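You operate a simulated robot arm through the tools that you are given. There is no shell and no other tool. Be economical: measure what you need, move in short steps, check, and stop when the job is done.

Carry out the task below with a simulated two-armed robot. There is one attempt and no reset: what you move stays moved.

TASK
Pull the battery rack drawer open.

Only the result counts: the job must be done as asked and must still hold three seconds after the hand-in. Knocking over, shifting, dropping, spilling or breaking anything else fails it.

THE ROBOT
Two 7-joint arms with two-finger parallel grippers on one trunk, on a base that drives. Base frame: it is fixed to the floor where the robot stands at the start and does not move with it; the origin is under the middle of the robot, x ahead of it, y to its left, z up. Units: m, degrees, N and s.
The left shoulder is at the start at [0.06, 0.143, 0.876], the right one opposite. With the tool pointing down near the work surface each hand reaches from about 0.32 to 0.74 m from the robot's upright axis, wherever it stands, measured 20 degrees to its own side. Places, roughly: battery rack drawer [0.7, 0.1, 0.8]. Payload 1.57 kg a hand.
The tool frame of a hand sits at the grasp point between the pads (the TCP): z along the fingers, y along the line on which they close. The tips reach 0.03 m beyond it. The gripper opens to 0.11 m. The fingers are 0.024 m wide and 0.012 m thick; the gripper's body (0.048 by 0.112 m) begins 0.078 m behind the TCP.
Orientation is told as [roll, pitch, yaw] about the base's x, y, z axes, in that order, counted from this pose: with the fingers straight down and closing along the base's y, the tool's x points along the base's -x, its y along +y and its z along -z.

THE INTERFACE
- The arms move only by the tool arm_command. It takes "left_increments", "right_increments" or both (then of equal length, played together; a hand with none holds still); each is a list of rows, each a list of 7 numbers: the finger opening in m, from 0 to 0.11, then the shift along the tool's x, y, z in units of 25 mm (1.0 is 25 mm), then the turn, a rotation vector about the tool's x, y, z in units of 8 degrees (1.0 is 8 degrees). In form: [[fingers, dx, dy, dz, ax, ay, az], ...]. A call has 1 to 20 rows; each row shifts and turns the commanded pose from where the row before left it, along the tool's axes as they then stand. A call with a number of a shift or a turn outside -1 to 1 is refused whole. A row lasts 0.2 s, in which the tool goes at most 0.05 m and 8.6 degrees; a call with a longer step from one row to the next is refused whole, and so is a gripper value outside its range. Where a pose cannot be reached the arm comes as near as it can. A force on the tool above 40 N (or 10 N above the force at the start of the call, whichever is more), or a blocked arm, ends the call early, and 0.2 s more pass. Each finger travels about 0.045 m/s and halts on what it meets, pressing with about 27 N; the grip force reading is that of the motor and also rises with nothing between the fingers. The clock runs only during rows and for 0.2 s after the last one: add rows that do not move to give the fingers time. The reply holds the time, the measured pose of the TCP, the force on the tool along the base axes, the opening and the grip force, in the units named above and with some noise, and new pictures: "views" is both (left out), scene, wrist or none (wrist: the cameras of the hands that moved).
- Cameras (640 x 400 px; columns grow to the right, rows downward): "scene" is now at [0.0519, -0.0146, 1.4961]; the picture's right is [-0.11, -0.99, 0.00], its down [-0.76, 0.08, -0.65] and it looks along [0.65, -0.07, -0.76] (base axes); focal length 283 px, centre (320, 200). "left" rides on the left gripper at [0.07, -0.016, -0.141] in its tool frame; the picture's right is [0.23, 0.97, 0.00], its down [-0.85, 0.20, -0.48] and it looks along [-0.47, 0.11, 0.88] (tool axes); focal length 222 px, centre (320, 200). "right" rides on the right gripper at [0.07, 0.016, -0.141] in its tool frame; the picture's right is [-0.23, 0.97, 0.00], its down [-0.86, -0.20, -0.48] and it looks along [-0.47, -0.11, 0.88] (tool axes); focal length 222 px, centre (320, 200). There is no depth. A picture from a camera that has moved, and an enlarged one, comes with that camera's place and axes in the base frame and with its lens. The place of the scene camera against the robot may be out by one fixed shift of up to 0.018 m in any direction.
- slide_trunk(by): slides the trunk up (or, below 0, down) by that many m; the arms and the scene camera ride with it, the base frame stays. It gives what a move gives, with no picture.
- roll_base(legs): drives the robot by 1 to 6 legs, each [ahead, left, turn to the left] in m, m and degrees, along the robot's own axes; the way and the turn of a leg run together, so that a leg with both is an arc; at most 1.5 m and 180 degrees a leg. The arms and the cameras ride along, it lands a little off, and it stops where it bumps. It gives what a move gives, and a new picture of the scene camera.
- turn_head(pan, tilt): turns the head with the scene camera to pan (to the left, within 86 degrees either way) and tilt (down, from -29 to 69), counted from straight ahead of the robot. It gives what a move gives, and a new picture of the scene camera.
- zoom(camera, box): a new picture of the part [left, top, right, bottom] of that camera's present view, enlarged. It takes no simulated time.
- close_job(): hands the job in; it is judged then, once.

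Go step by step. Nothing tells you exact positions but the pictures and the camera data: compare them with the known pose of the tool, close in by small moves and look again before you grip or let go. The budget is 120 turns and 170 pictures, counting those below and the enlarged ones. Unless the task says otherwise, let go and move clear before handing in, and close with one line.

The tools are called after "Emit:" as name(argument=value, ...) on one line, values as JSON. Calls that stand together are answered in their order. arm_command: Moves the arms, as the interface text tells. Its arguments: {"type":"object","properties":{"left_increments":{"type":"array"},"right_increments":{"type":"array"},"views":{"type":"string","enum":["both","scene","wrist","none"]}},"required":[]} The other tools are called the same way: slide_trunk (by) slides the trunk up or down; roll_base (legs) drives the base; turn_head (pan, tilt) turns the head that bears the scene camera; zoom (camera, box) takes an enlarged picture of a part of a camera's view; close_job () hands the job in.

At the start:

```text
time: 0.0
left_position: [0.5153, 0.0901, 0.9688]
left_tool_rot: [0.1, 0.0, -0.1]
left_force: [0.5, -0.6, 0.1]
left_finger_gap: 0.1102
left_grasp_force: 0.0
right_position: [0.4444, -0.2993, 0.9011]
right_tool_rot: [0.0, 0.0, 0.0]
right_force: [-0.8, -0.2, 0.4]
right_finger_gap: 0.1099
right_grasp_force: 0.1
trunk travel left (down, up): [-0.475, 0.115]
robot x, y, heading: [0.0024, 0.0013, 0.2]
head pan, tilt: [-6.0, 49.4]
```

scene: 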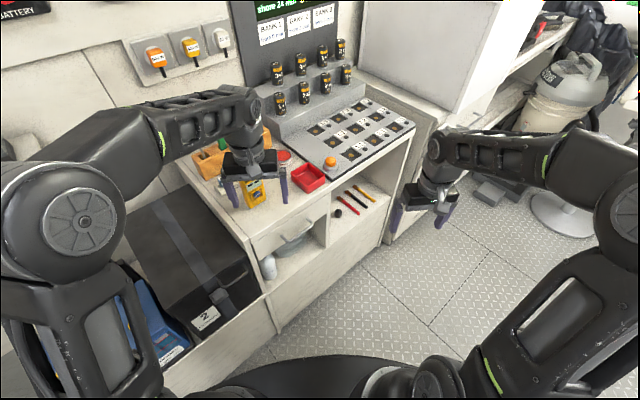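
right: 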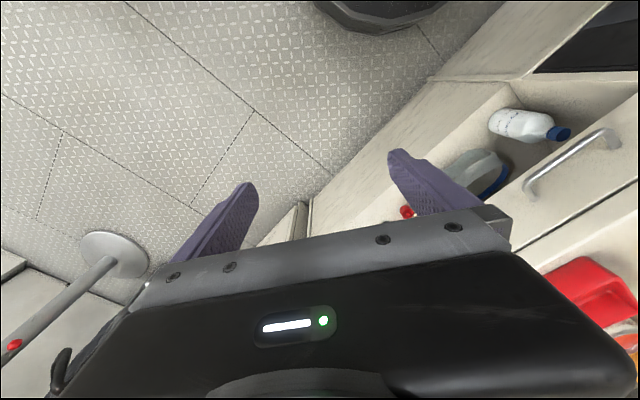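
left: 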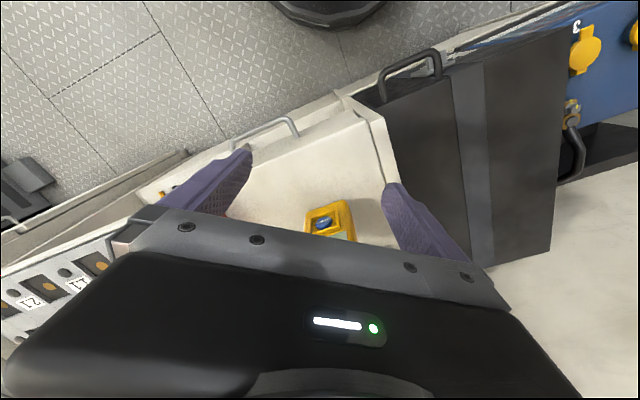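

I see a workbench with a bar-handled drawer under it and a battery rack standing on top. I'll zoom in to work out which one is the battery rack drawer.

Emit:
zoom(camera="scene", box=[220, 0, 440, 140])

Emit:
zoom(camera="scene", box=[180, 120, 420, 270])

```text
2.86 times, centred on (330, 70) of scene
camera zoom: at [0.0519, -0.0146, 1.4961], right [-0.11, -0.99, 0.0], down [-0.76, 0.08, -0.65], along [0.65, -0.07, -0.76], focal length 808 px, centre (291, 571)
```

zoom: 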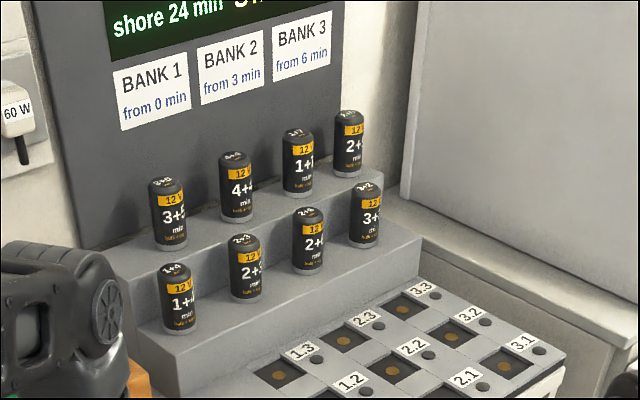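

```text
2.67 times, centred on (300, 195) of scene
camera zoom: at [0.0519, -0.0146, 1.4961], right [-0.11, -0.99, 0.0], down [-0.76, 0.08, -0.65], along [0.65, -0.07, -0.76], focal length 754 px, centre (373, 213)
```

zoom: 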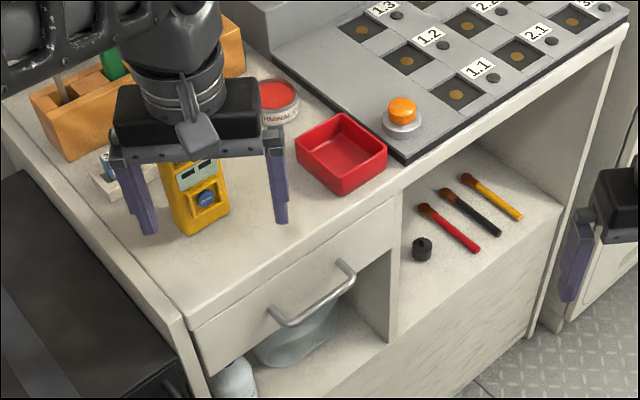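

The target is the drawer under the bench with the bar handle. Triangulating from the hand cameras puts the bar's middle near [0.54, 0.01, 0.77], and it pulls out along about [-0.83, -0.56]. I'll lift the left arm out of the way and turn the right hand so it can close across the bar at a tilt.

Emit:
arm_command(left_increments=[[0.11, 0, 0, -1, 0, 0, 0], [0.11, 0, 0, -1, 0, 0, 0], [0.11, 0, 0, -1, 0, 0, 0], [0.11, 0, 0, -1, 0, 0, 0], [0.11, 0, 1, -1, 0, 0, 0], [0.11, 0, 1, 0, 0, 0, 0], [0.11, 0, 1, 0, 0, 0, 0], [0.11, 0, 1, 0, 0, 0, 0], [0.11, 0, 0, 0, 0, 0, 0], [0.11, 0, 0, 0, 0, 0, 0], [0.11, 0, 0, 0, 0, 0, 0], [0.11, 0, 0, 0, 0, 0, 0]], right_increments=[[0.11, 0, 0, 0, 0, 0, 1], [0.11, 0, 0, 0, 0, 0, 1], [0.11, 0, 0, 0, 0, 0, 1], [0.11, 0, 0, 0, 0, 0, 1], [0.11, 0, 0, 0, 0, 0, 1], [0.11, 0, 0, 0, 0, 0, 1], [0.11, 0, 0, 0, 0, 0, 1], [0.11, 0, 0, 0, -1, 0, 0], [0.11, 0, 0, 0, -1, 0, 0], [0.11, 0, 0, 0, -1, 0, 0], [0.11, 0, 0, 0, -1, 0, 0], [0.11, 0, 0, 0, -1, 0, 0]])

```text
time: 2.6
left_position: [0.5152, 0.1648, 1.0427]
left_tool_rot: [0.0, 0.0, 0.0]
left_force: [0.4, -0.2, -0.5]
left_finger_gap: 0.11
left_grasp_force: 0.1
left hand out of reach, approached as far as the arm can: row 4, 5
right_position: [0.445, -0.301, 0.9006]
right_tool_rot: [40.0, 0.1, -56.1]
right_force: [-0.4, 0.2, -0.2]
right_finger_gap: 0.1103
right_grasp_force: 0.0
trunk travel left (down, up): [-0.475, 0.115]
robot x, y, heading: [-0.0011, -0.0011, -0.2]
head pan, tilt: [-6.0, 49.4]
camera scene: at [0.0518, -0.0148, 1.4961], right [-0.11, -0.99, 0.0], down [-0.76, 0.08, -0.65], along [0.65, -0.07, -0.76], focal length 283 px, centre (320, 200)
camera right: at [0.3402, -0.2847, 1.0193], right [0.75, 0.23, 0.63], down [0.09, -0.97, 0.24], along [0.66, -0.12, -0.74], focal length 222 px, centre (320, 200)
camera left: at [0.4441, 0.1483, 1.1843], right [-0.23, 0.97, 0.0], down [0.86, 0.2, 0.48], along [0.47, 0.11, -0.88], focal length 222 px, centre (320, 200)
```

scene: 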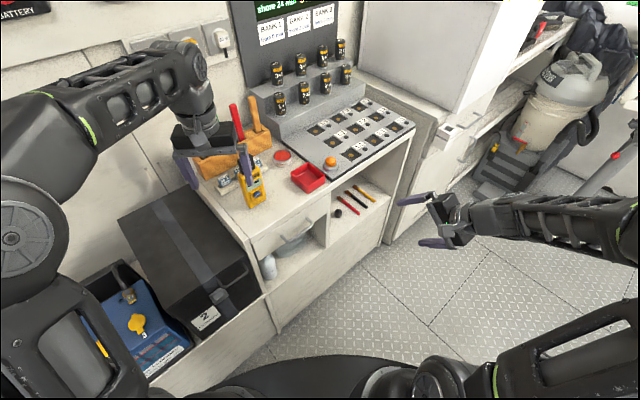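
right: 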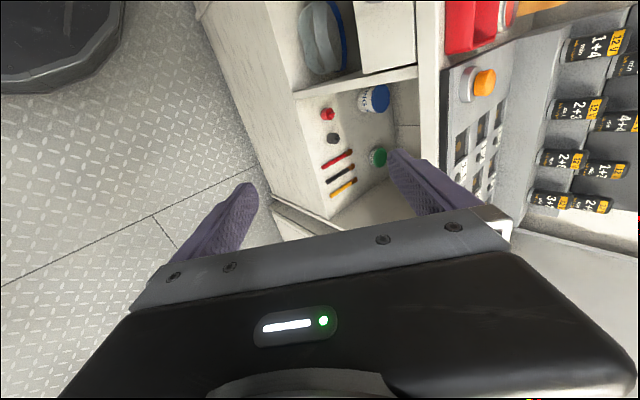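
left: 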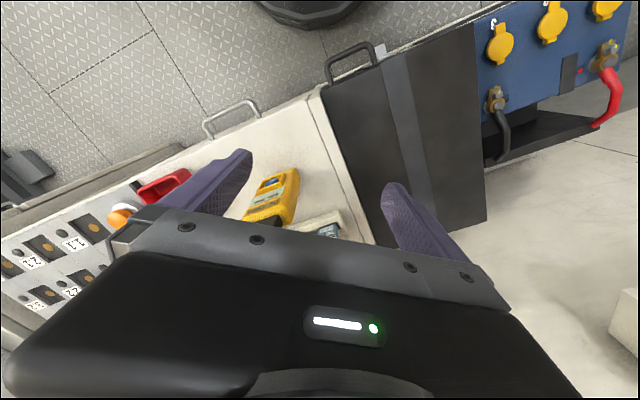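

The left hand's new view gives the same bar position. Next I'll tilt the right hand further and bring it to a standoff about 10 cm short of the bar.

Emit:
arm_command(right_increments=[[0.08, 0, 0, 0, -1, 0, 0], [0.07, 0, 0, 0, -1, 0, 0], [0.07, 0.909, 0.124, 0.807, 0, 0, 0], [0.07, 0.909, 0.124, 0.807, 0, 0, 0], [0.07, 0.909, 0.124, 0.807, 0, 0, 0], [0.07, 0.909, 0.124, 0.807, 0, 0, 0], [0.07, 0.909, 0.124, 0.807, 0, 0, 0], [0.07, 0.909, 0.124, 0.807, 0, 0, 0], [0.07, 0.909, 0.124, 0.807, 0, 0, 0], [0.07, 0.909, 0.124, 0.807, 0, 0, 0], [0.07, 0.909, 0.124, 0.807, 0, 0, 0], [0.07, 0, 0, 0, 0, 0, 0]])

Emit:
zoom(camera="left", box=[100, 40, 340, 190])

```text
time: 5.2
left_position: [0.5147, 0.1646, 1.0421]
left_tool_rot: [0.0, 0.0, -0.2]
left_force: [-0.6, -0.7, 0.2]
left_finger_gap: 0.11
left_grasp_force: 0.2
right_position: [0.4819, -0.0441, 0.8224]
right_tool_rot: [56.0, 0.0, -56.0]
right_force: [-0.1, -0.1, -0.4]
right_finger_gap: 0.0698
right_grasp_force: 0.2
right hand out of reach, approached as far as the arm can: row 6, 7
trunk travel left (down, up): [-0.475, 0.115]
robot x, y, heading: [0.0009, -0.0006, -0.0]
head pan, tilt: [-6.0, 49.4]
camera scene: at [0.0518, -0.0149, 1.4961], right [-0.11, -0.99, 0.0], down [-0.76, 0.08, -0.65], along [0.65, -0.07, -0.76], focal length 283 px, centre (320, 200)
camera right: at [0.3527, -0.0445, 0.9135], right [0.58, 0.12, 0.81], down [0.06, -0.99, 0.1], along [0.81, -0.01, -0.58], focal length 222 px, centre (320, 200)
```

scene: 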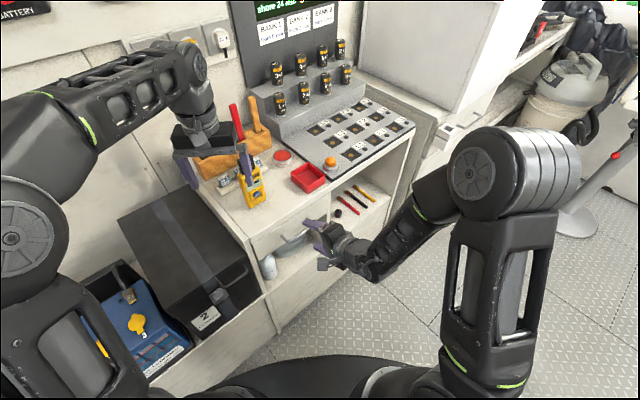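
right: 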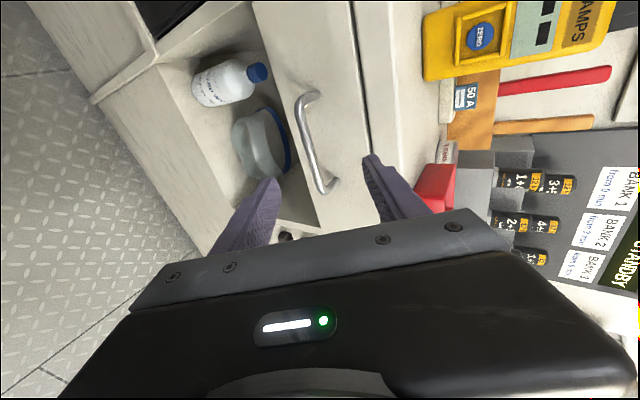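

```text
2.67 times, centred on (220, 115) of left
camera zoom: at [0.4441, 0.1482, 1.1843], right [-0.23, 0.97, 0.0], down [0.86, 0.2, 0.48], along [0.47, 0.11, -0.88], focal length 592 px, centre (587, 427)
```

zoom: 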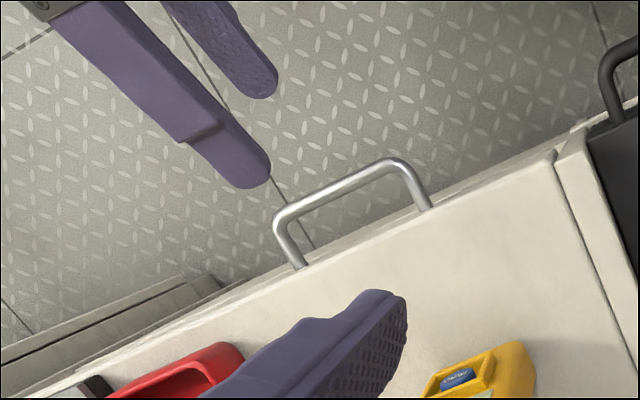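

The hand is lined up with the bar, whose middle I now put at [0.532, 0.004, 0.766]. I'll narrow the opening, correct the sideways error and move in partway.

Emit:
arm_command(right_increments=[[0.045, 0.25, -0.16, 0.8, 0, 0, 0], [0.045, 0.25, -0.16, 0.8, 0, 0, 0], [0.045, 0, 0, 0, 0, 0, 0], [0.045, 0, 0, 0, 0, 0, 0]], views="wrist")

Emit:
zoom(camera="left", box=[100, 40, 340, 190])

```text
time: 6.2
left_position: [0.5131, 0.1647, 1.0434]
left_tool_rot: [0.0, 0.0, 0.0]
left_force: [0.0, 0.4, 0.0]
left_finger_gap: 0.1098
left_grasp_force: 0.0
right_position: [0.4976, -0.0161, 0.793]
right_tool_rot: [55.9, 0.0, -56.1]
right_force: [-0.1, -0.4, 0.1]
right_finger_gap: 0.045
right_grasp_force: 0.1
trunk travel left (down, up): [-0.475, 0.115]
robot x, y, heading: [-0.005, -0.0001, 0.3]
head pan, tilt: [-6.0, 49.4]
camera right: at [0.3693, -0.0176, 0.8843], right [0.58, 0.12, 0.81], down [0.06, -0.99, 0.1], along [0.81, -0.01, -0.58], focal length 222 px, centre (320, 200)
```

right: 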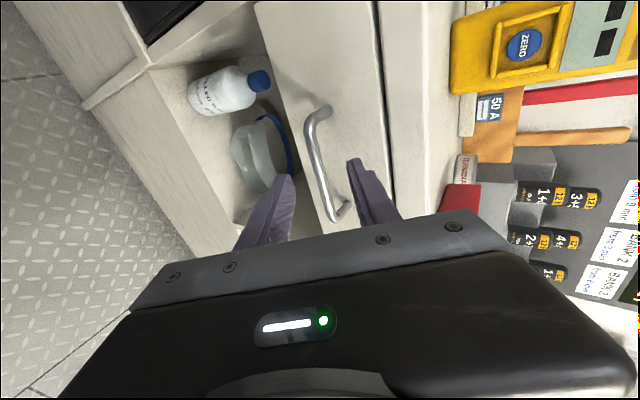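

```text
2.67 times, centred on (220, 115) of left
camera zoom: at [0.4442, 0.1486, 1.1842], right [-0.23, 0.97, 0.0], down [0.86, 0.2, 0.48], along [0.47, 0.11, -0.88], focal length 592 px, centre (587, 427)
```

zoom: 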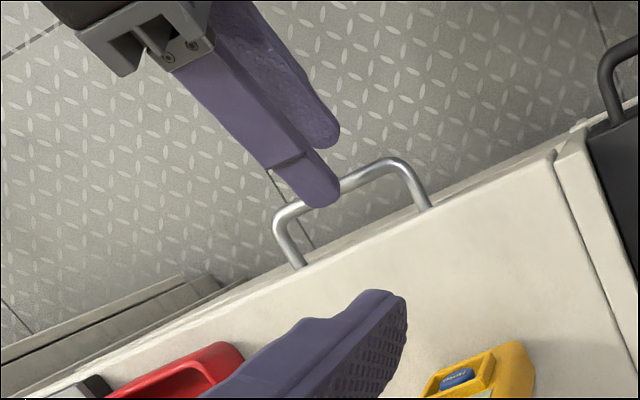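

The bar lies between the fingers with about 4.8 cm still to go. I'll advance 3.2 cm and check.

Emit:
arm_command(right_increments=[[0.045, 0, 0, 0.65, 0, 0, 0], [0.045, 0, 0, 0.65, 0, 0, 0], [0.045, 0, 0, 0, 0, 0, 0]], views="wrist")

Emit:
zoom(camera="left", box=[100, 40, 340, 190])

```text
time: 7.0
left_position: [0.5134, 0.1632, 1.0436]
left_tool_rot: [0.0, -0.1, -0.1]
left_force: [-0.3, -1.0, -0.5]
left_finger_gap: 0.11
left_grasp_force: 0.1
right_position: [0.5176, -0.0016, 0.7747]
right_tool_rot: [56.2, -0.1, -56.0]
right_force: [-9.3, -7.2, 6.7]
right_finger_gap: 0.0449
right_grasp_force: 0.0
trunk travel left (down, up): [-0.475, 0.115]
robot x, y, heading: [0.0005, -0.0, -0.2]
head pan, tilt: [-6.0, 49.4]
camera right: at [0.3899, -0.0029, 0.8662], right [0.58, 0.12, 0.81], down [0.06, -0.99, 0.1], along [0.81, -0.01, -0.58], focal length 222 px, centre (320, 200)
```

right: 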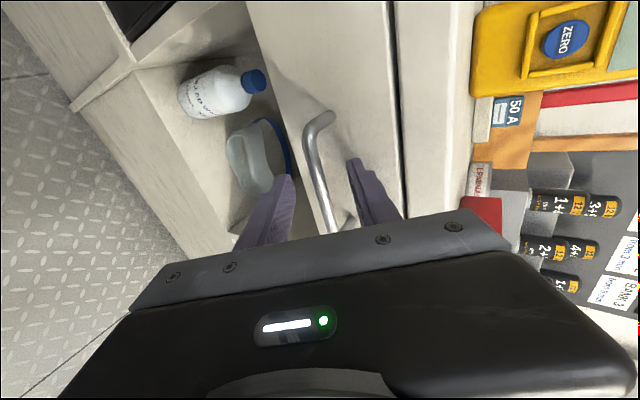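

```text
2.67 times, centred on (220, 115) of left
camera zoom: at [0.4428, 0.1478, 1.185], right [-0.23, 0.97, 0.0], down [0.85, 0.2, 0.48], along [0.47, 0.11, -0.88], focal length 592 px, centre (587, 427)
```

zoom: 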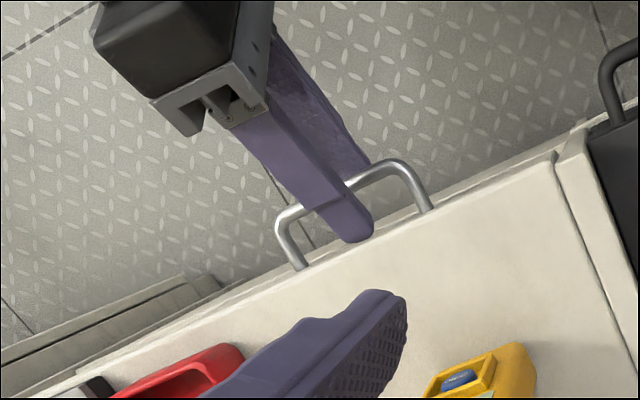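

The upper fingertip has just touched the drawer front and the bar sits between the fingers. I'll back off 6 mm and close on it.

Emit:
arm_command(right_increments=[[0.045, 0, 0, -0.25, 0, 0, 0], [0.02, 0, 0, 0, 0, 0, 0], [0.0, 0, 0, 0, 0, 0, 0], [0.0, 0, 0, 0, 0, 0, 0], [0.0, 0, 0, 0, 0, 0, 0], [0.0, 0, 0, 0, 0, 0, 0]], views="wrist")

Emit:
zoom(camera="left", box=[100, 40, 340, 190])

```text
time: 8.4
left_position: [0.5159, 0.1646, 1.0431]
left_tool_rot: [0.0, -0.1, -0.1]
left_force: [-0.3, -0.3, 0.2]
left_finger_gap: 0.11
left_grasp_force: 0.1
right_position: [0.5148, -0.0033, 0.7779]
right_tool_rot: [56.0, 0.0, -55.9]
right_force: [1.3, -0.1, -1.7]
right_finger_gap: 0.0101
right_grasp_force: 28.2
trunk travel left (down, up): [-0.475, 0.115]
robot x, y, heading: [-0.0016, -0.002, 0.0]
head pan, tilt: [-6.0, 49.4]
camera right: at [0.387, -0.0051, 0.8695], right [0.58, 0.12, 0.81], down [0.06, -0.99, 0.1], along [0.81, -0.01, -0.58], focal length 222 px, centre (320, 200)
```

right: 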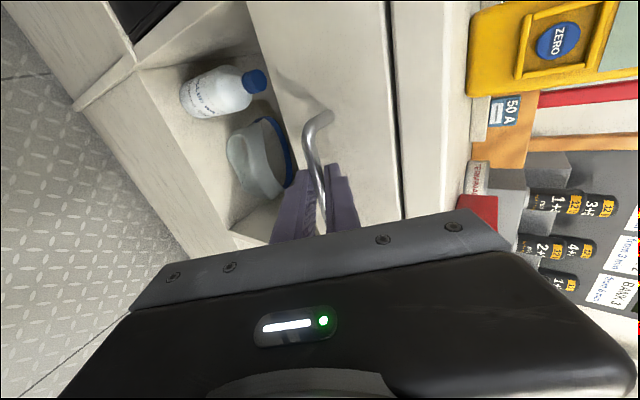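

```text
2.67 times, centred on (220, 115) of left
camera zoom: at [0.4443, 0.1486, 1.1841], right [-0.23, 0.97, 0.0], down [0.86, 0.2, 0.48], along [0.47, 0.11, -0.88], focal length 592 px, centre (587, 427)
```

zoom: 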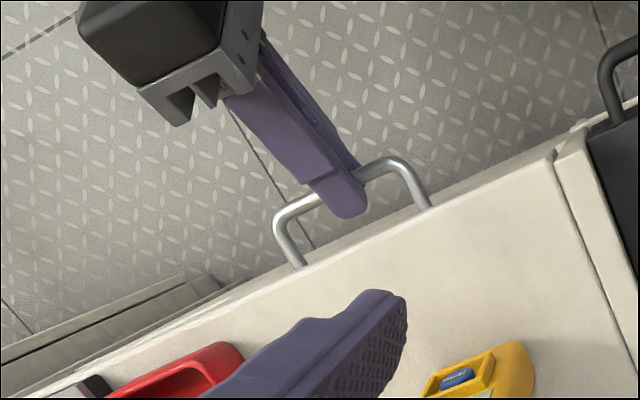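

The bar is gripped, with 10 mm between the fingers. I'll make a short test pull with the arm, straight out and level.

Emit:
arm_command(right_increments=[[0.0, 0, -0.22, -0.33, 0, 0, 0], [0.0, 0, -0.22, -0.33, 0, 0, 0], [0.0, 0, -0.22, -0.33, 0, 0, 0], [0.0, 0, -0.22, -0.33, 0, 0, 0], [0, 0, 0, 0, 0, 0, 0]], views="none")

Emit:
zoom(camera="left", box=[100, 40, 340, 190])

```text
time: 9.6
left_position: [0.516, 0.1645, 1.0435]
left_tool_rot: [0.0, 0.0, -0.1]
left_force: [0.3, 0.2, -0.1]
left_finger_gap: 0.1099
left_grasp_force: 0.0
right_position: [0.4829, -0.0258, 0.7789]
right_tool_rot: [56.0, 0.0, -56.0]
right_force: [4.7, -6.8, -2.8]
right_finger_gap: 0.0103
right_grasp_force: 28.1
trunk travel left (down, up): [-0.475, 0.115]
robot x, y, heading: [-0.0026, 0.0003, -0.2]
head pan, tilt: [-6.0, 49.4]
```

```text
2.67 times, centred on (220, 115) of left
camera zoom: at [0.4447, 0.1479, 1.1841], right [-0.23, 0.97, 0.0], down [0.86, 0.2, 0.48], along [0.47, 0.11, -0.88], focal length 592 px, centre (587, 427)
```

zoom: 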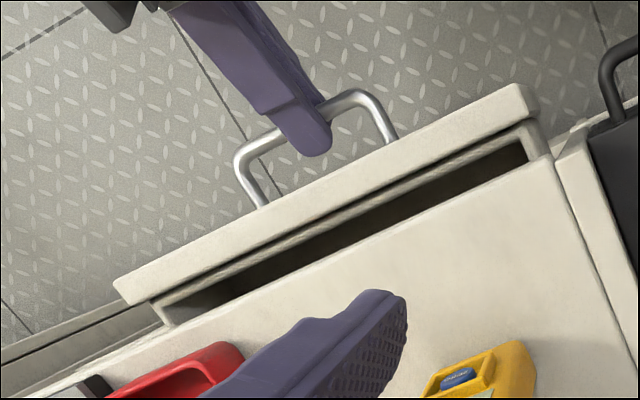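

The drawer slides freely and is about 4 cm open. I'll keep pulling with the arm, aiming slightly to the right because of the side force.

Emit:
arm_command(right_increments=[[0.0, -0.06, -0.28, -0.415, 0, 0, 0], [0.0, -0.02, -0.28, -0.415, 0, 0, 0], [0.0, -0.02, -0.28, -0.415, 0, 0, 0], [0.0, -0.02, -0.28, -0.415, 0, 0, 0], [0.0, -0.02, -0.28, -0.415, 0, 0, 0], [0.0, -0.02, -0.28, -0.415, 0, 0, 0], [0, 0, 0, 0, 0, 0, 0]], views="scene")

Emit:
zoom(camera="left", box=[100, 0, 340, 150])

```text
time: 10.8
left_position: [0.5147, 0.166, 1.0429]
left_tool_rot: [0.0, 0.1, 0.0]
left_force: [0.5, 0.2, -0.9]
left_finger_gap: 0.1098
left_grasp_force: 0.1
right_position: [0.4517, -0.0493, 0.7759]
right_tool_rot: [57.5, 0.1, -54.9]
right_force: [-1.8, 3.9, 15.1]
right_finger_gap: 0.0101
right_grasp_force: 28.2
right hand out of reach, approached as far as the arm can: row 4, 5
trunk travel left (down, up): [-0.475, 0.115]
robot x, y, heading: [0.003, 0.0015, 0.1]
head pan, tilt: [-6.0, 49.4]
stopped in row 5 (right hand): the force on the tool passed its limit (the readings are from after the stop); the commanded pose is now the measured one
camera scene: at [0.0514, -0.0139, 1.4961], right [-0.1, -0.99, 0.0], down [-0.76, 0.08, -0.65], along [0.65, -0.07, -0.76], focal length 283 px, centre (320, 200)
```

scene: 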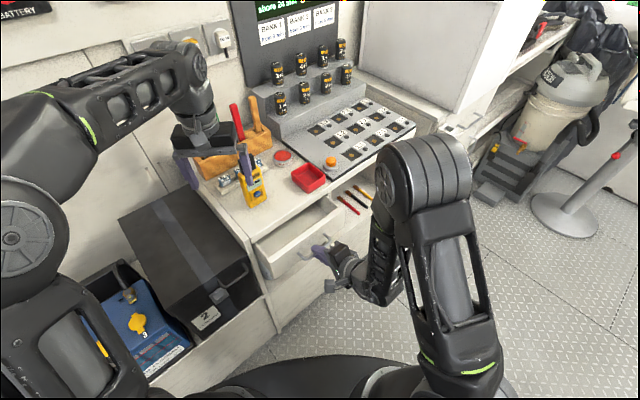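

```text
2.67 times, centred on (220, 75) of left
camera zoom: at [0.4437, 0.1496, 1.184], right [-0.23, 0.97, 0.0], down [0.85, 0.2, 0.48], along [0.47, 0.11, -0.88], focal length 592 px, centre (587, 533)
```

zoom: 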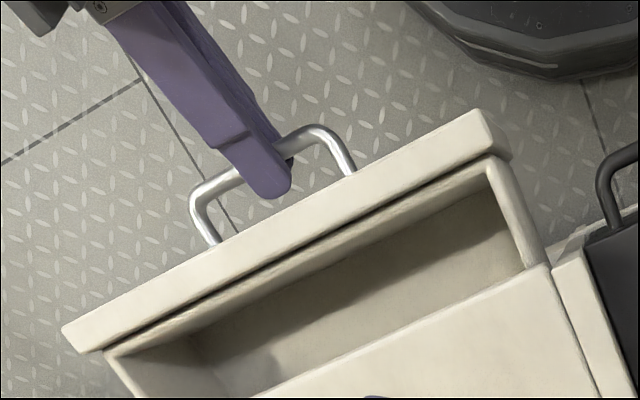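

The arm is at its limit with the drawer about 8 cm open, and the grip is holding. I'll pull the rest of the way by driving the base back along the same direction.

Emit:
roll_base(legs=[[-0.05, -0.035, 0]])

```text
time: 11.8
left_position: [0.4618, 0.1295, 1.045]
left_tool_rot: [0.0, -0.1, 0.0]
left_force: [-0.2, -0.3, -0.3]
left_finger_gap: 0.1098
left_grasp_force: 0.2
right_position: [0.3999, -0.0873, 0.7761]
right_tool_rot: [57.4, 0.0, -55.2]
right_force: [-2.0, 1.7, 27.0]
right_finger_gap: 0.0101
right_grasp_force: 28.3
trunk travel left (down, up): [-0.475, 0.115]
robot x, y, heading: [-0.055, -0.0344, 0.2]
head pan, tilt: [-6.0, 49.4]
camera scene: at [-0.0022, -0.0498, 1.4963], right [-0.1, -0.99, 0.0], down [-0.75, 0.08, -0.65], along [0.65, -0.07, -0.76], focal length 283 px, centre (320, 200)
```

scene: 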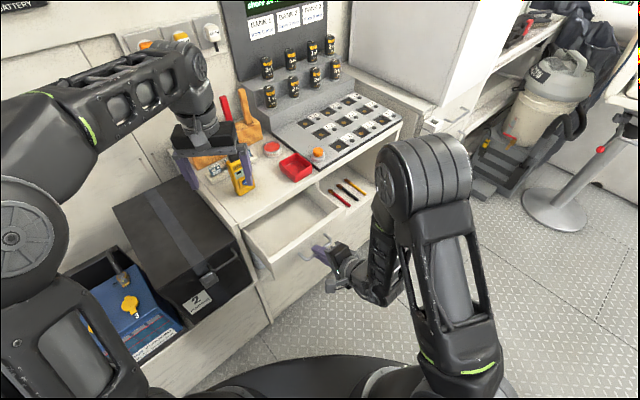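

The drawer followed the base and is about 14 cm open. The hand is pressing down on the bar with 27 N, so I'll relieve that and then pull further.

Emit:
arm_command(right_increments=[[0.0, 0, 0.13, -0.09, 0, 0, 0], [0.0, 0, 0, 0, 0, 0, 0]], views="none")

Emit:
roll_base(legs=[[-0.032, -0.023, 0]])

Emit:
zoom(camera="left", box=[60, 0, 380, 200])

```text
time: 12.4
left_position: [0.4639, 0.1303, 1.0437]
left_tool_rot: [-0.1, 0.0, -0.1]
left_force: [0.2, 0.0, -0.7]
left_finger_gap: 0.1103
left_grasp_force: 0.1
right_position: [0.4007, -0.0876, 0.778]
right_tool_rot: [56.9, 0.2, -55.1]
right_force: [-3.7, 5.2, -16.9]
right_finger_gap: 0.0099
right_grasp_force: 27.8
trunk travel left (down, up): [-0.475, 0.115]
robot x, y, heading: [-0.052, -0.0332, -0.0]
head pan, tilt: [-6.0, 49.4]
```

```text
time: 13.2
left_position: [0.4328, 0.1068, 1.0424]
left_tool_rot: [0.0, 0.0, -0.1]
left_force: [-0.1, 0.1, -0.6]
left_finger_gap: 0.11
left_grasp_force: 0.1
right_position: [0.3684, -0.1103, 0.7773]
right_tool_rot: [56.8, 0.1, -55.1]
right_force: [-8.0, 10.4, -28.9]
right_finger_gap: 0.0103
right_grasp_force: 28.2
trunk travel left (down, up): [-0.475, 0.115]
robot x, y, heading: [-0.0807, -0.0561, -0.2]
head pan, tilt: [-6.0, 49.4]
camera scene: at [-0.0306, -0.0724, 1.4959], right [-0.1, -0.99, 0.0], down [-0.76, 0.08, -0.65], along [0.65, -0.07, -0.76], focal length 283 px, centre (320, 200)
```

scene: 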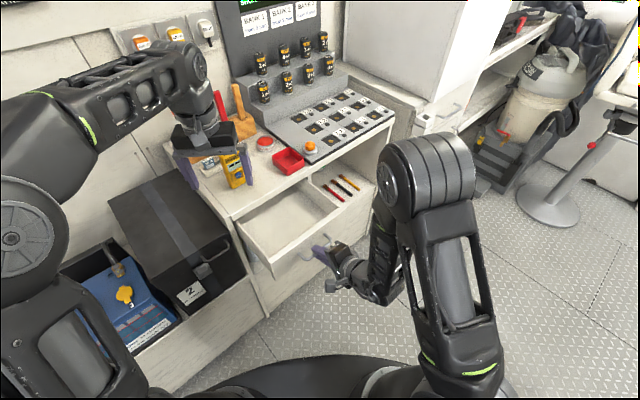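

```text
2.00 times, centred on (220, 100) of left
camera zoom: at [0.3615, 0.0907, 1.184], right [-0.23, 0.97, 0.0], down [0.86, 0.2, 0.48], along [0.47, 0.11, -0.88], focal length 444 px, centre (520, 400)
```

zoom: 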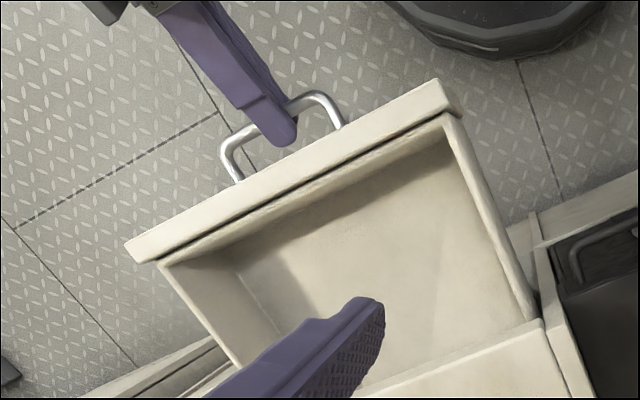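

The drawer is about 18 cm open. I'll ease the vertical force and pull a bit more to see whether it has reached its stop.

Emit:
arm_command(right_increments=[[0.0, -0.04, -0.07, 0.045, 0, 0, 0], [0.0, 0, 0, 0, 0, 0, 0]], views="none")

Emit:
roll_base(legs=[[-0.032, -0.024, 0]])

Emit:
zoom(camera="left", box=[60, 0, 380, 200])

```text
time: 13.8
left_position: [0.4308, 0.1071, 1.0432]
left_tool_rot: [-0.1, -0.1, 0.0]
left_force: [-0.3, 0.1, 0.1]
left_finger_gap: 0.1097
left_grasp_force: 0.1
right_position: [0.3685, -0.1107, 0.7764]
right_tool_rot: [57.1, 0.2, -55.1]
right_force: [-1.3, 2.2, 11.5]
right_finger_gap: 0.0099
right_grasp_force: 28.2
trunk travel left (down, up): [-0.475, 0.115]
robot x, y, heading: [-0.0833, -0.058, 0.1]
head pan, tilt: [-6.0, 49.4]
```

```text
time: 14.7
left_position: [0.3986, 0.0837, 1.0448]
left_tool_rot: [0.0, -0.2, -0.2]
left_force: [-0.1, 0.6, 0.5]
left_finger_gap: 0.1099
left_grasp_force: 0.1
right_position: [0.3361, -0.1347, 0.7759]
right_tool_rot: [57.1, 0.3, -54.9]
right_force: [-5.7, 6.3, 21.3]
right_finger_gap: 0.01
right_grasp_force: 28.2
trunk travel left (down, up): [-0.475, 0.115]
robot x, y, heading: [-0.1147, -0.0797, 0.1]
head pan, tilt: [-6.0, 49.4]
camera scene: at [-0.0654, -0.0962, 1.4964], right [-0.1, -0.99, 0.0], down [-0.75, 0.08, -0.65], along [0.65, -0.07, -0.76], focal length 283 px, centre (320, 200)
```

scene: 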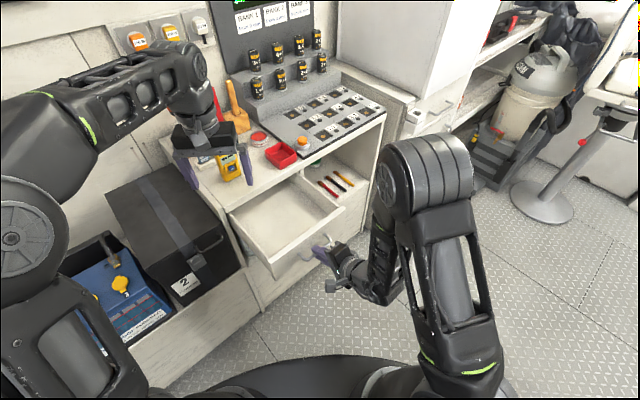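

```text
2.00 times, centred on (220, 100) of left
camera zoom: at [0.3275, 0.0668, 1.1855], right [-0.23, 0.97, 0.0], down [0.85, 0.2, 0.48], along [0.47, 0.11, -0.88], focal length 444 px, centre (520, 400)
```

zoom: 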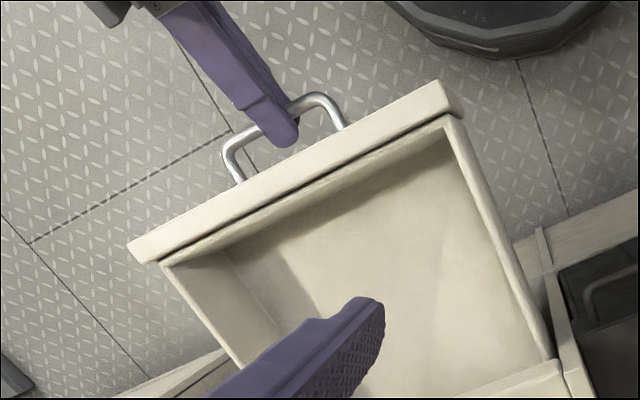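

It's now 22 cm open with no stop felt and the back of the drawer still inside the bench. I'll pull one more small step.

Emit:
arm_command(right_increments=[[0.0, -0.04, 0.04, -0.026, 0, 0, 0], [0.0, 0, 0, 0, 0, 0, 0]], views="none")

Emit:
roll_base(legs=[[-0.028, -0.021, 0]])

Emit:
zoom(camera="scene", box=[180, 120, 420, 270])

```text
time: 15.3
left_position: [0.3992, 0.0831, 1.0445]
left_tool_rot: [-0.1, -0.1, 0.0]
left_force: [1.0, -0.4, -0.7]
left_finger_gap: 0.11
left_grasp_force: 0.0
right_position: [0.3369, -0.1351, 0.7762]
right_tool_rot: [56.9, 0.2, -54.7]
right_force: [-3.7, 5.7, 5.8]
right_finger_gap: 0.01
right_grasp_force: 28.3
trunk travel left (down, up): [-0.475, 0.115]
robot x, y, heading: [-0.1142, -0.0798, 0.2]
head pan, tilt: [-6.0, 49.4]
```

```text
time: 16.2
left_position: [0.371, 0.0626, 1.0443]
left_tool_rot: [-0.1, -0.2, 0.0]
left_force: [0.6, 0.2, 1.0]
left_finger_gap: 0.1097
left_grasp_force: 0.1
right_position: [0.3075, -0.1549, 0.7763]
right_tool_rot: [57.0, 0.3, -54.8]
right_force: [-11.1, 14.0, 5.2]
right_finger_gap: 0.0097
right_grasp_force: 28.1
trunk travel left (down, up): [-0.475, 0.115]
robot x, y, heading: [-0.1428, -0.102, 0.3]
head pan, tilt: [-6.0, 49.4]
camera scene: at [-0.0928, -0.1165, 1.4962], right [-0.1, -0.99, 0.0], down [-0.75, 0.08, -0.65], along [0.65, -0.07, -0.76], focal length 283 px, centre (320, 200)
```

scene: 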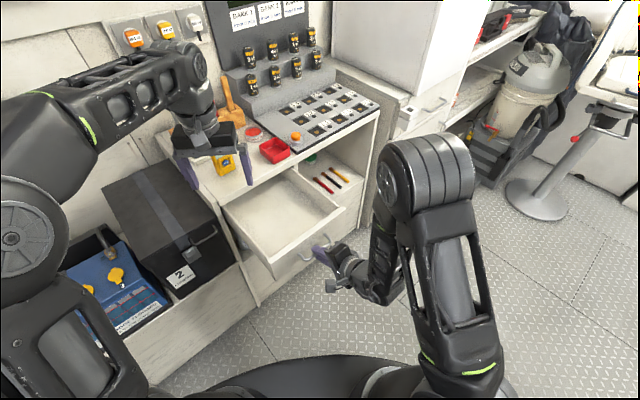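

```text
2.67 times, centred on (300, 195) of scene
camera zoom: at [-0.0928, -0.1165, 1.4962], right [-0.1, -0.99, 0.0], down [-0.75, 0.08, -0.65], along [0.65, -0.07, -0.76], focal length 754 px, centre (373, 213)
```

zoom: 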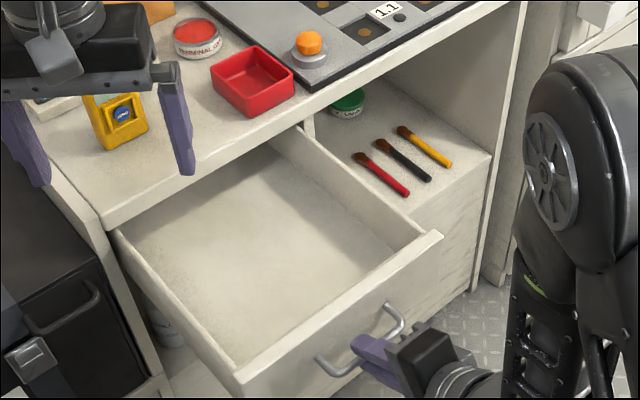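

The drawer is about 26 cm open, which is wide open. I'll release the bar and back the fingers off along their own axis.

Emit:
arm_command(right_increments=[[0.02, 0, 0, 0, 0, 0, 0], [0.045, 0, 0, 0, 0, 0, 0], [0.05, 0, 0, 0, 0, 0, 0], [0.05, 0, 0, 0, 0, 0, 0], [0.05, 0, 0, -0.6, 0, 0, 0], [0.05, 0, 0, -0.6, 0, 0, 0], [0.05, 0, 0, -0.6, 0, 0, 0], [0.05, 0, 0, 0, 0, 0, 0]], views="wrist")

Emit:
zoom(camera="left", box=[60, 0, 380, 200])

```text
time: 18.0
left_position: [0.3731, 0.0619, 1.0426]
left_tool_rot: [-0.1, 0.1, -0.1]
left_force: [0.3, -0.3, -0.8]
left_finger_gap: 0.11
left_grasp_force: 0.1
right_position: [0.3125, -0.1722, 0.7831]
right_tool_rot: [56.7, 0.4, -54.7]
right_force: [-0.7, 0.0, 0.1]
right_finger_gap: 0.05
right_grasp_force: 0.0
right hand out of reach, approached as far as the arm can: row 5, 6, 7
trunk travel left (down, up): [-0.475, 0.115]
robot x, y, heading: [-0.1412, -0.1019, -0.0]
head pan, tilt: [-6.0, 49.4]
camera right: at [0.1837, -0.1779, 0.8734], right [0.57, 0.12, 0.81], down [0.08, -0.99, 0.09], along [0.82, 0.01, -0.57], focal length 222 px, centre (320, 200)
```

right: 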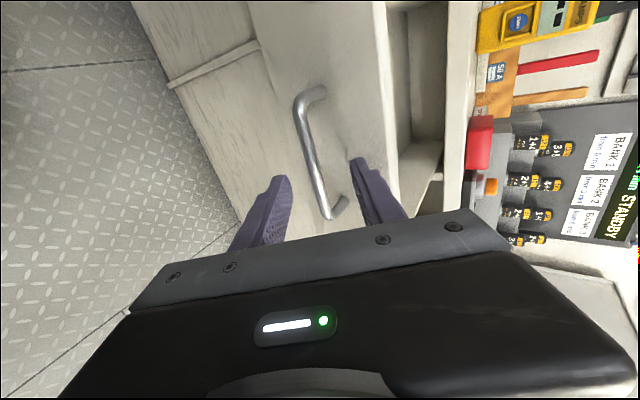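

```text
2.00 times, centred on (220, 100) of left
camera zoom: at [0.3019, 0.046, 1.1843], right [-0.23, 0.97, 0.0], down [0.85, 0.2, 0.48], along [0.47, 0.11, -0.88], focal length 444 px, centre (520, 400)
```

zoom: 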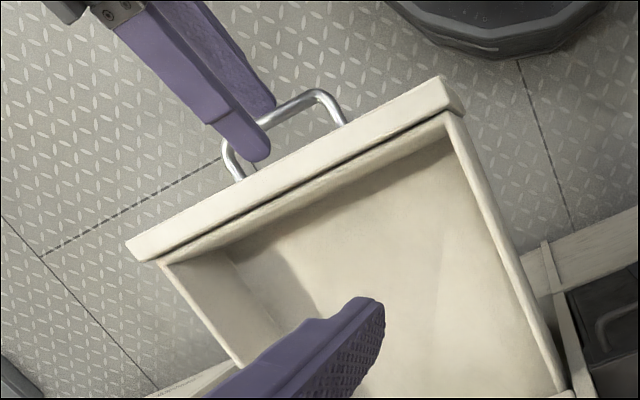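

The bar is free, but the arm's limit pushed the hand sideways instead of back. I'll drive the base straight back to clear the handle.

Emit:
roll_base(legs=[[-0.083, -0.056, 0]])

Emit:
zoom(camera="left", box=[60, 0, 380, 200])

```text
time: 19.1
left_position: [0.2907, 0.0044, 1.0442]
left_tool_rot: [0.0, -0.1, -0.1]
left_force: [-1.0, 0.6, 0.7]
left_finger_gap: 0.11
left_grasp_force: 0.0
right_position: [0.2305, -0.2295, 0.7831]
right_tool_rot: [56.9, 0.4, -54.7]
right_force: [-0.1, 0.3, 1.0]
right_finger_gap: 0.0502
right_grasp_force: 0.0
trunk travel left (down, up): [-0.475, 0.115]
robot x, y, heading: [-0.2205, -0.1587, -0.1]
head pan, tilt: [-6.0, 49.4]
camera scene: at [-0.1734, -0.1751, 1.4962], right [-0.1, -0.99, 0.0], down [-0.75, 0.08, -0.65], along [0.65, -0.07, -0.76], focal length 283 px, centre (320, 200)
```

scene: 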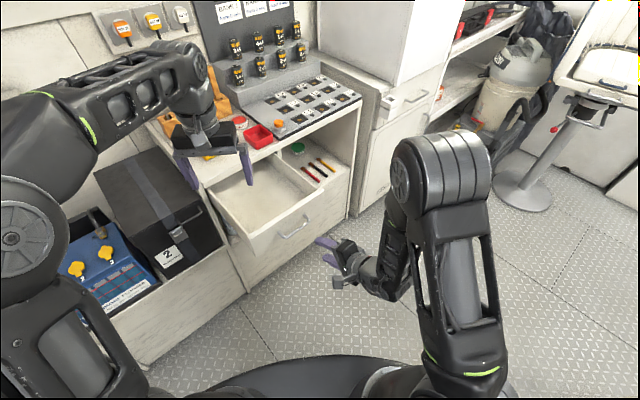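

```text
2.00 times, centred on (220, 100) of left
camera zoom: at [0.219, -0.012, 1.185], right [-0.23, 0.97, 0.0], down [0.85, 0.2, 0.48], along [0.47, 0.11, -0.88], focal length 444 px, centre (520, 400)
```

zoom: 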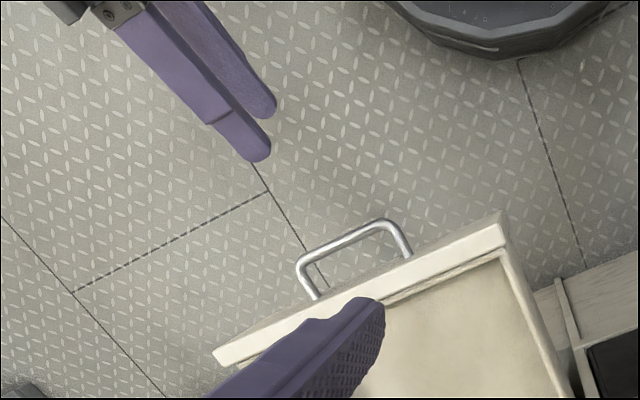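

The drawer is standing wide open and the hand is well clear of it, with nothing else disturbed. I'm handing in.

Emit:
close_job()

```text
The job is handed in.
```

I pulled the battery rack drawer about 26 cm open, let go and moved the hand clear; it never reached an end stop, and I saw nothing else disturbed.
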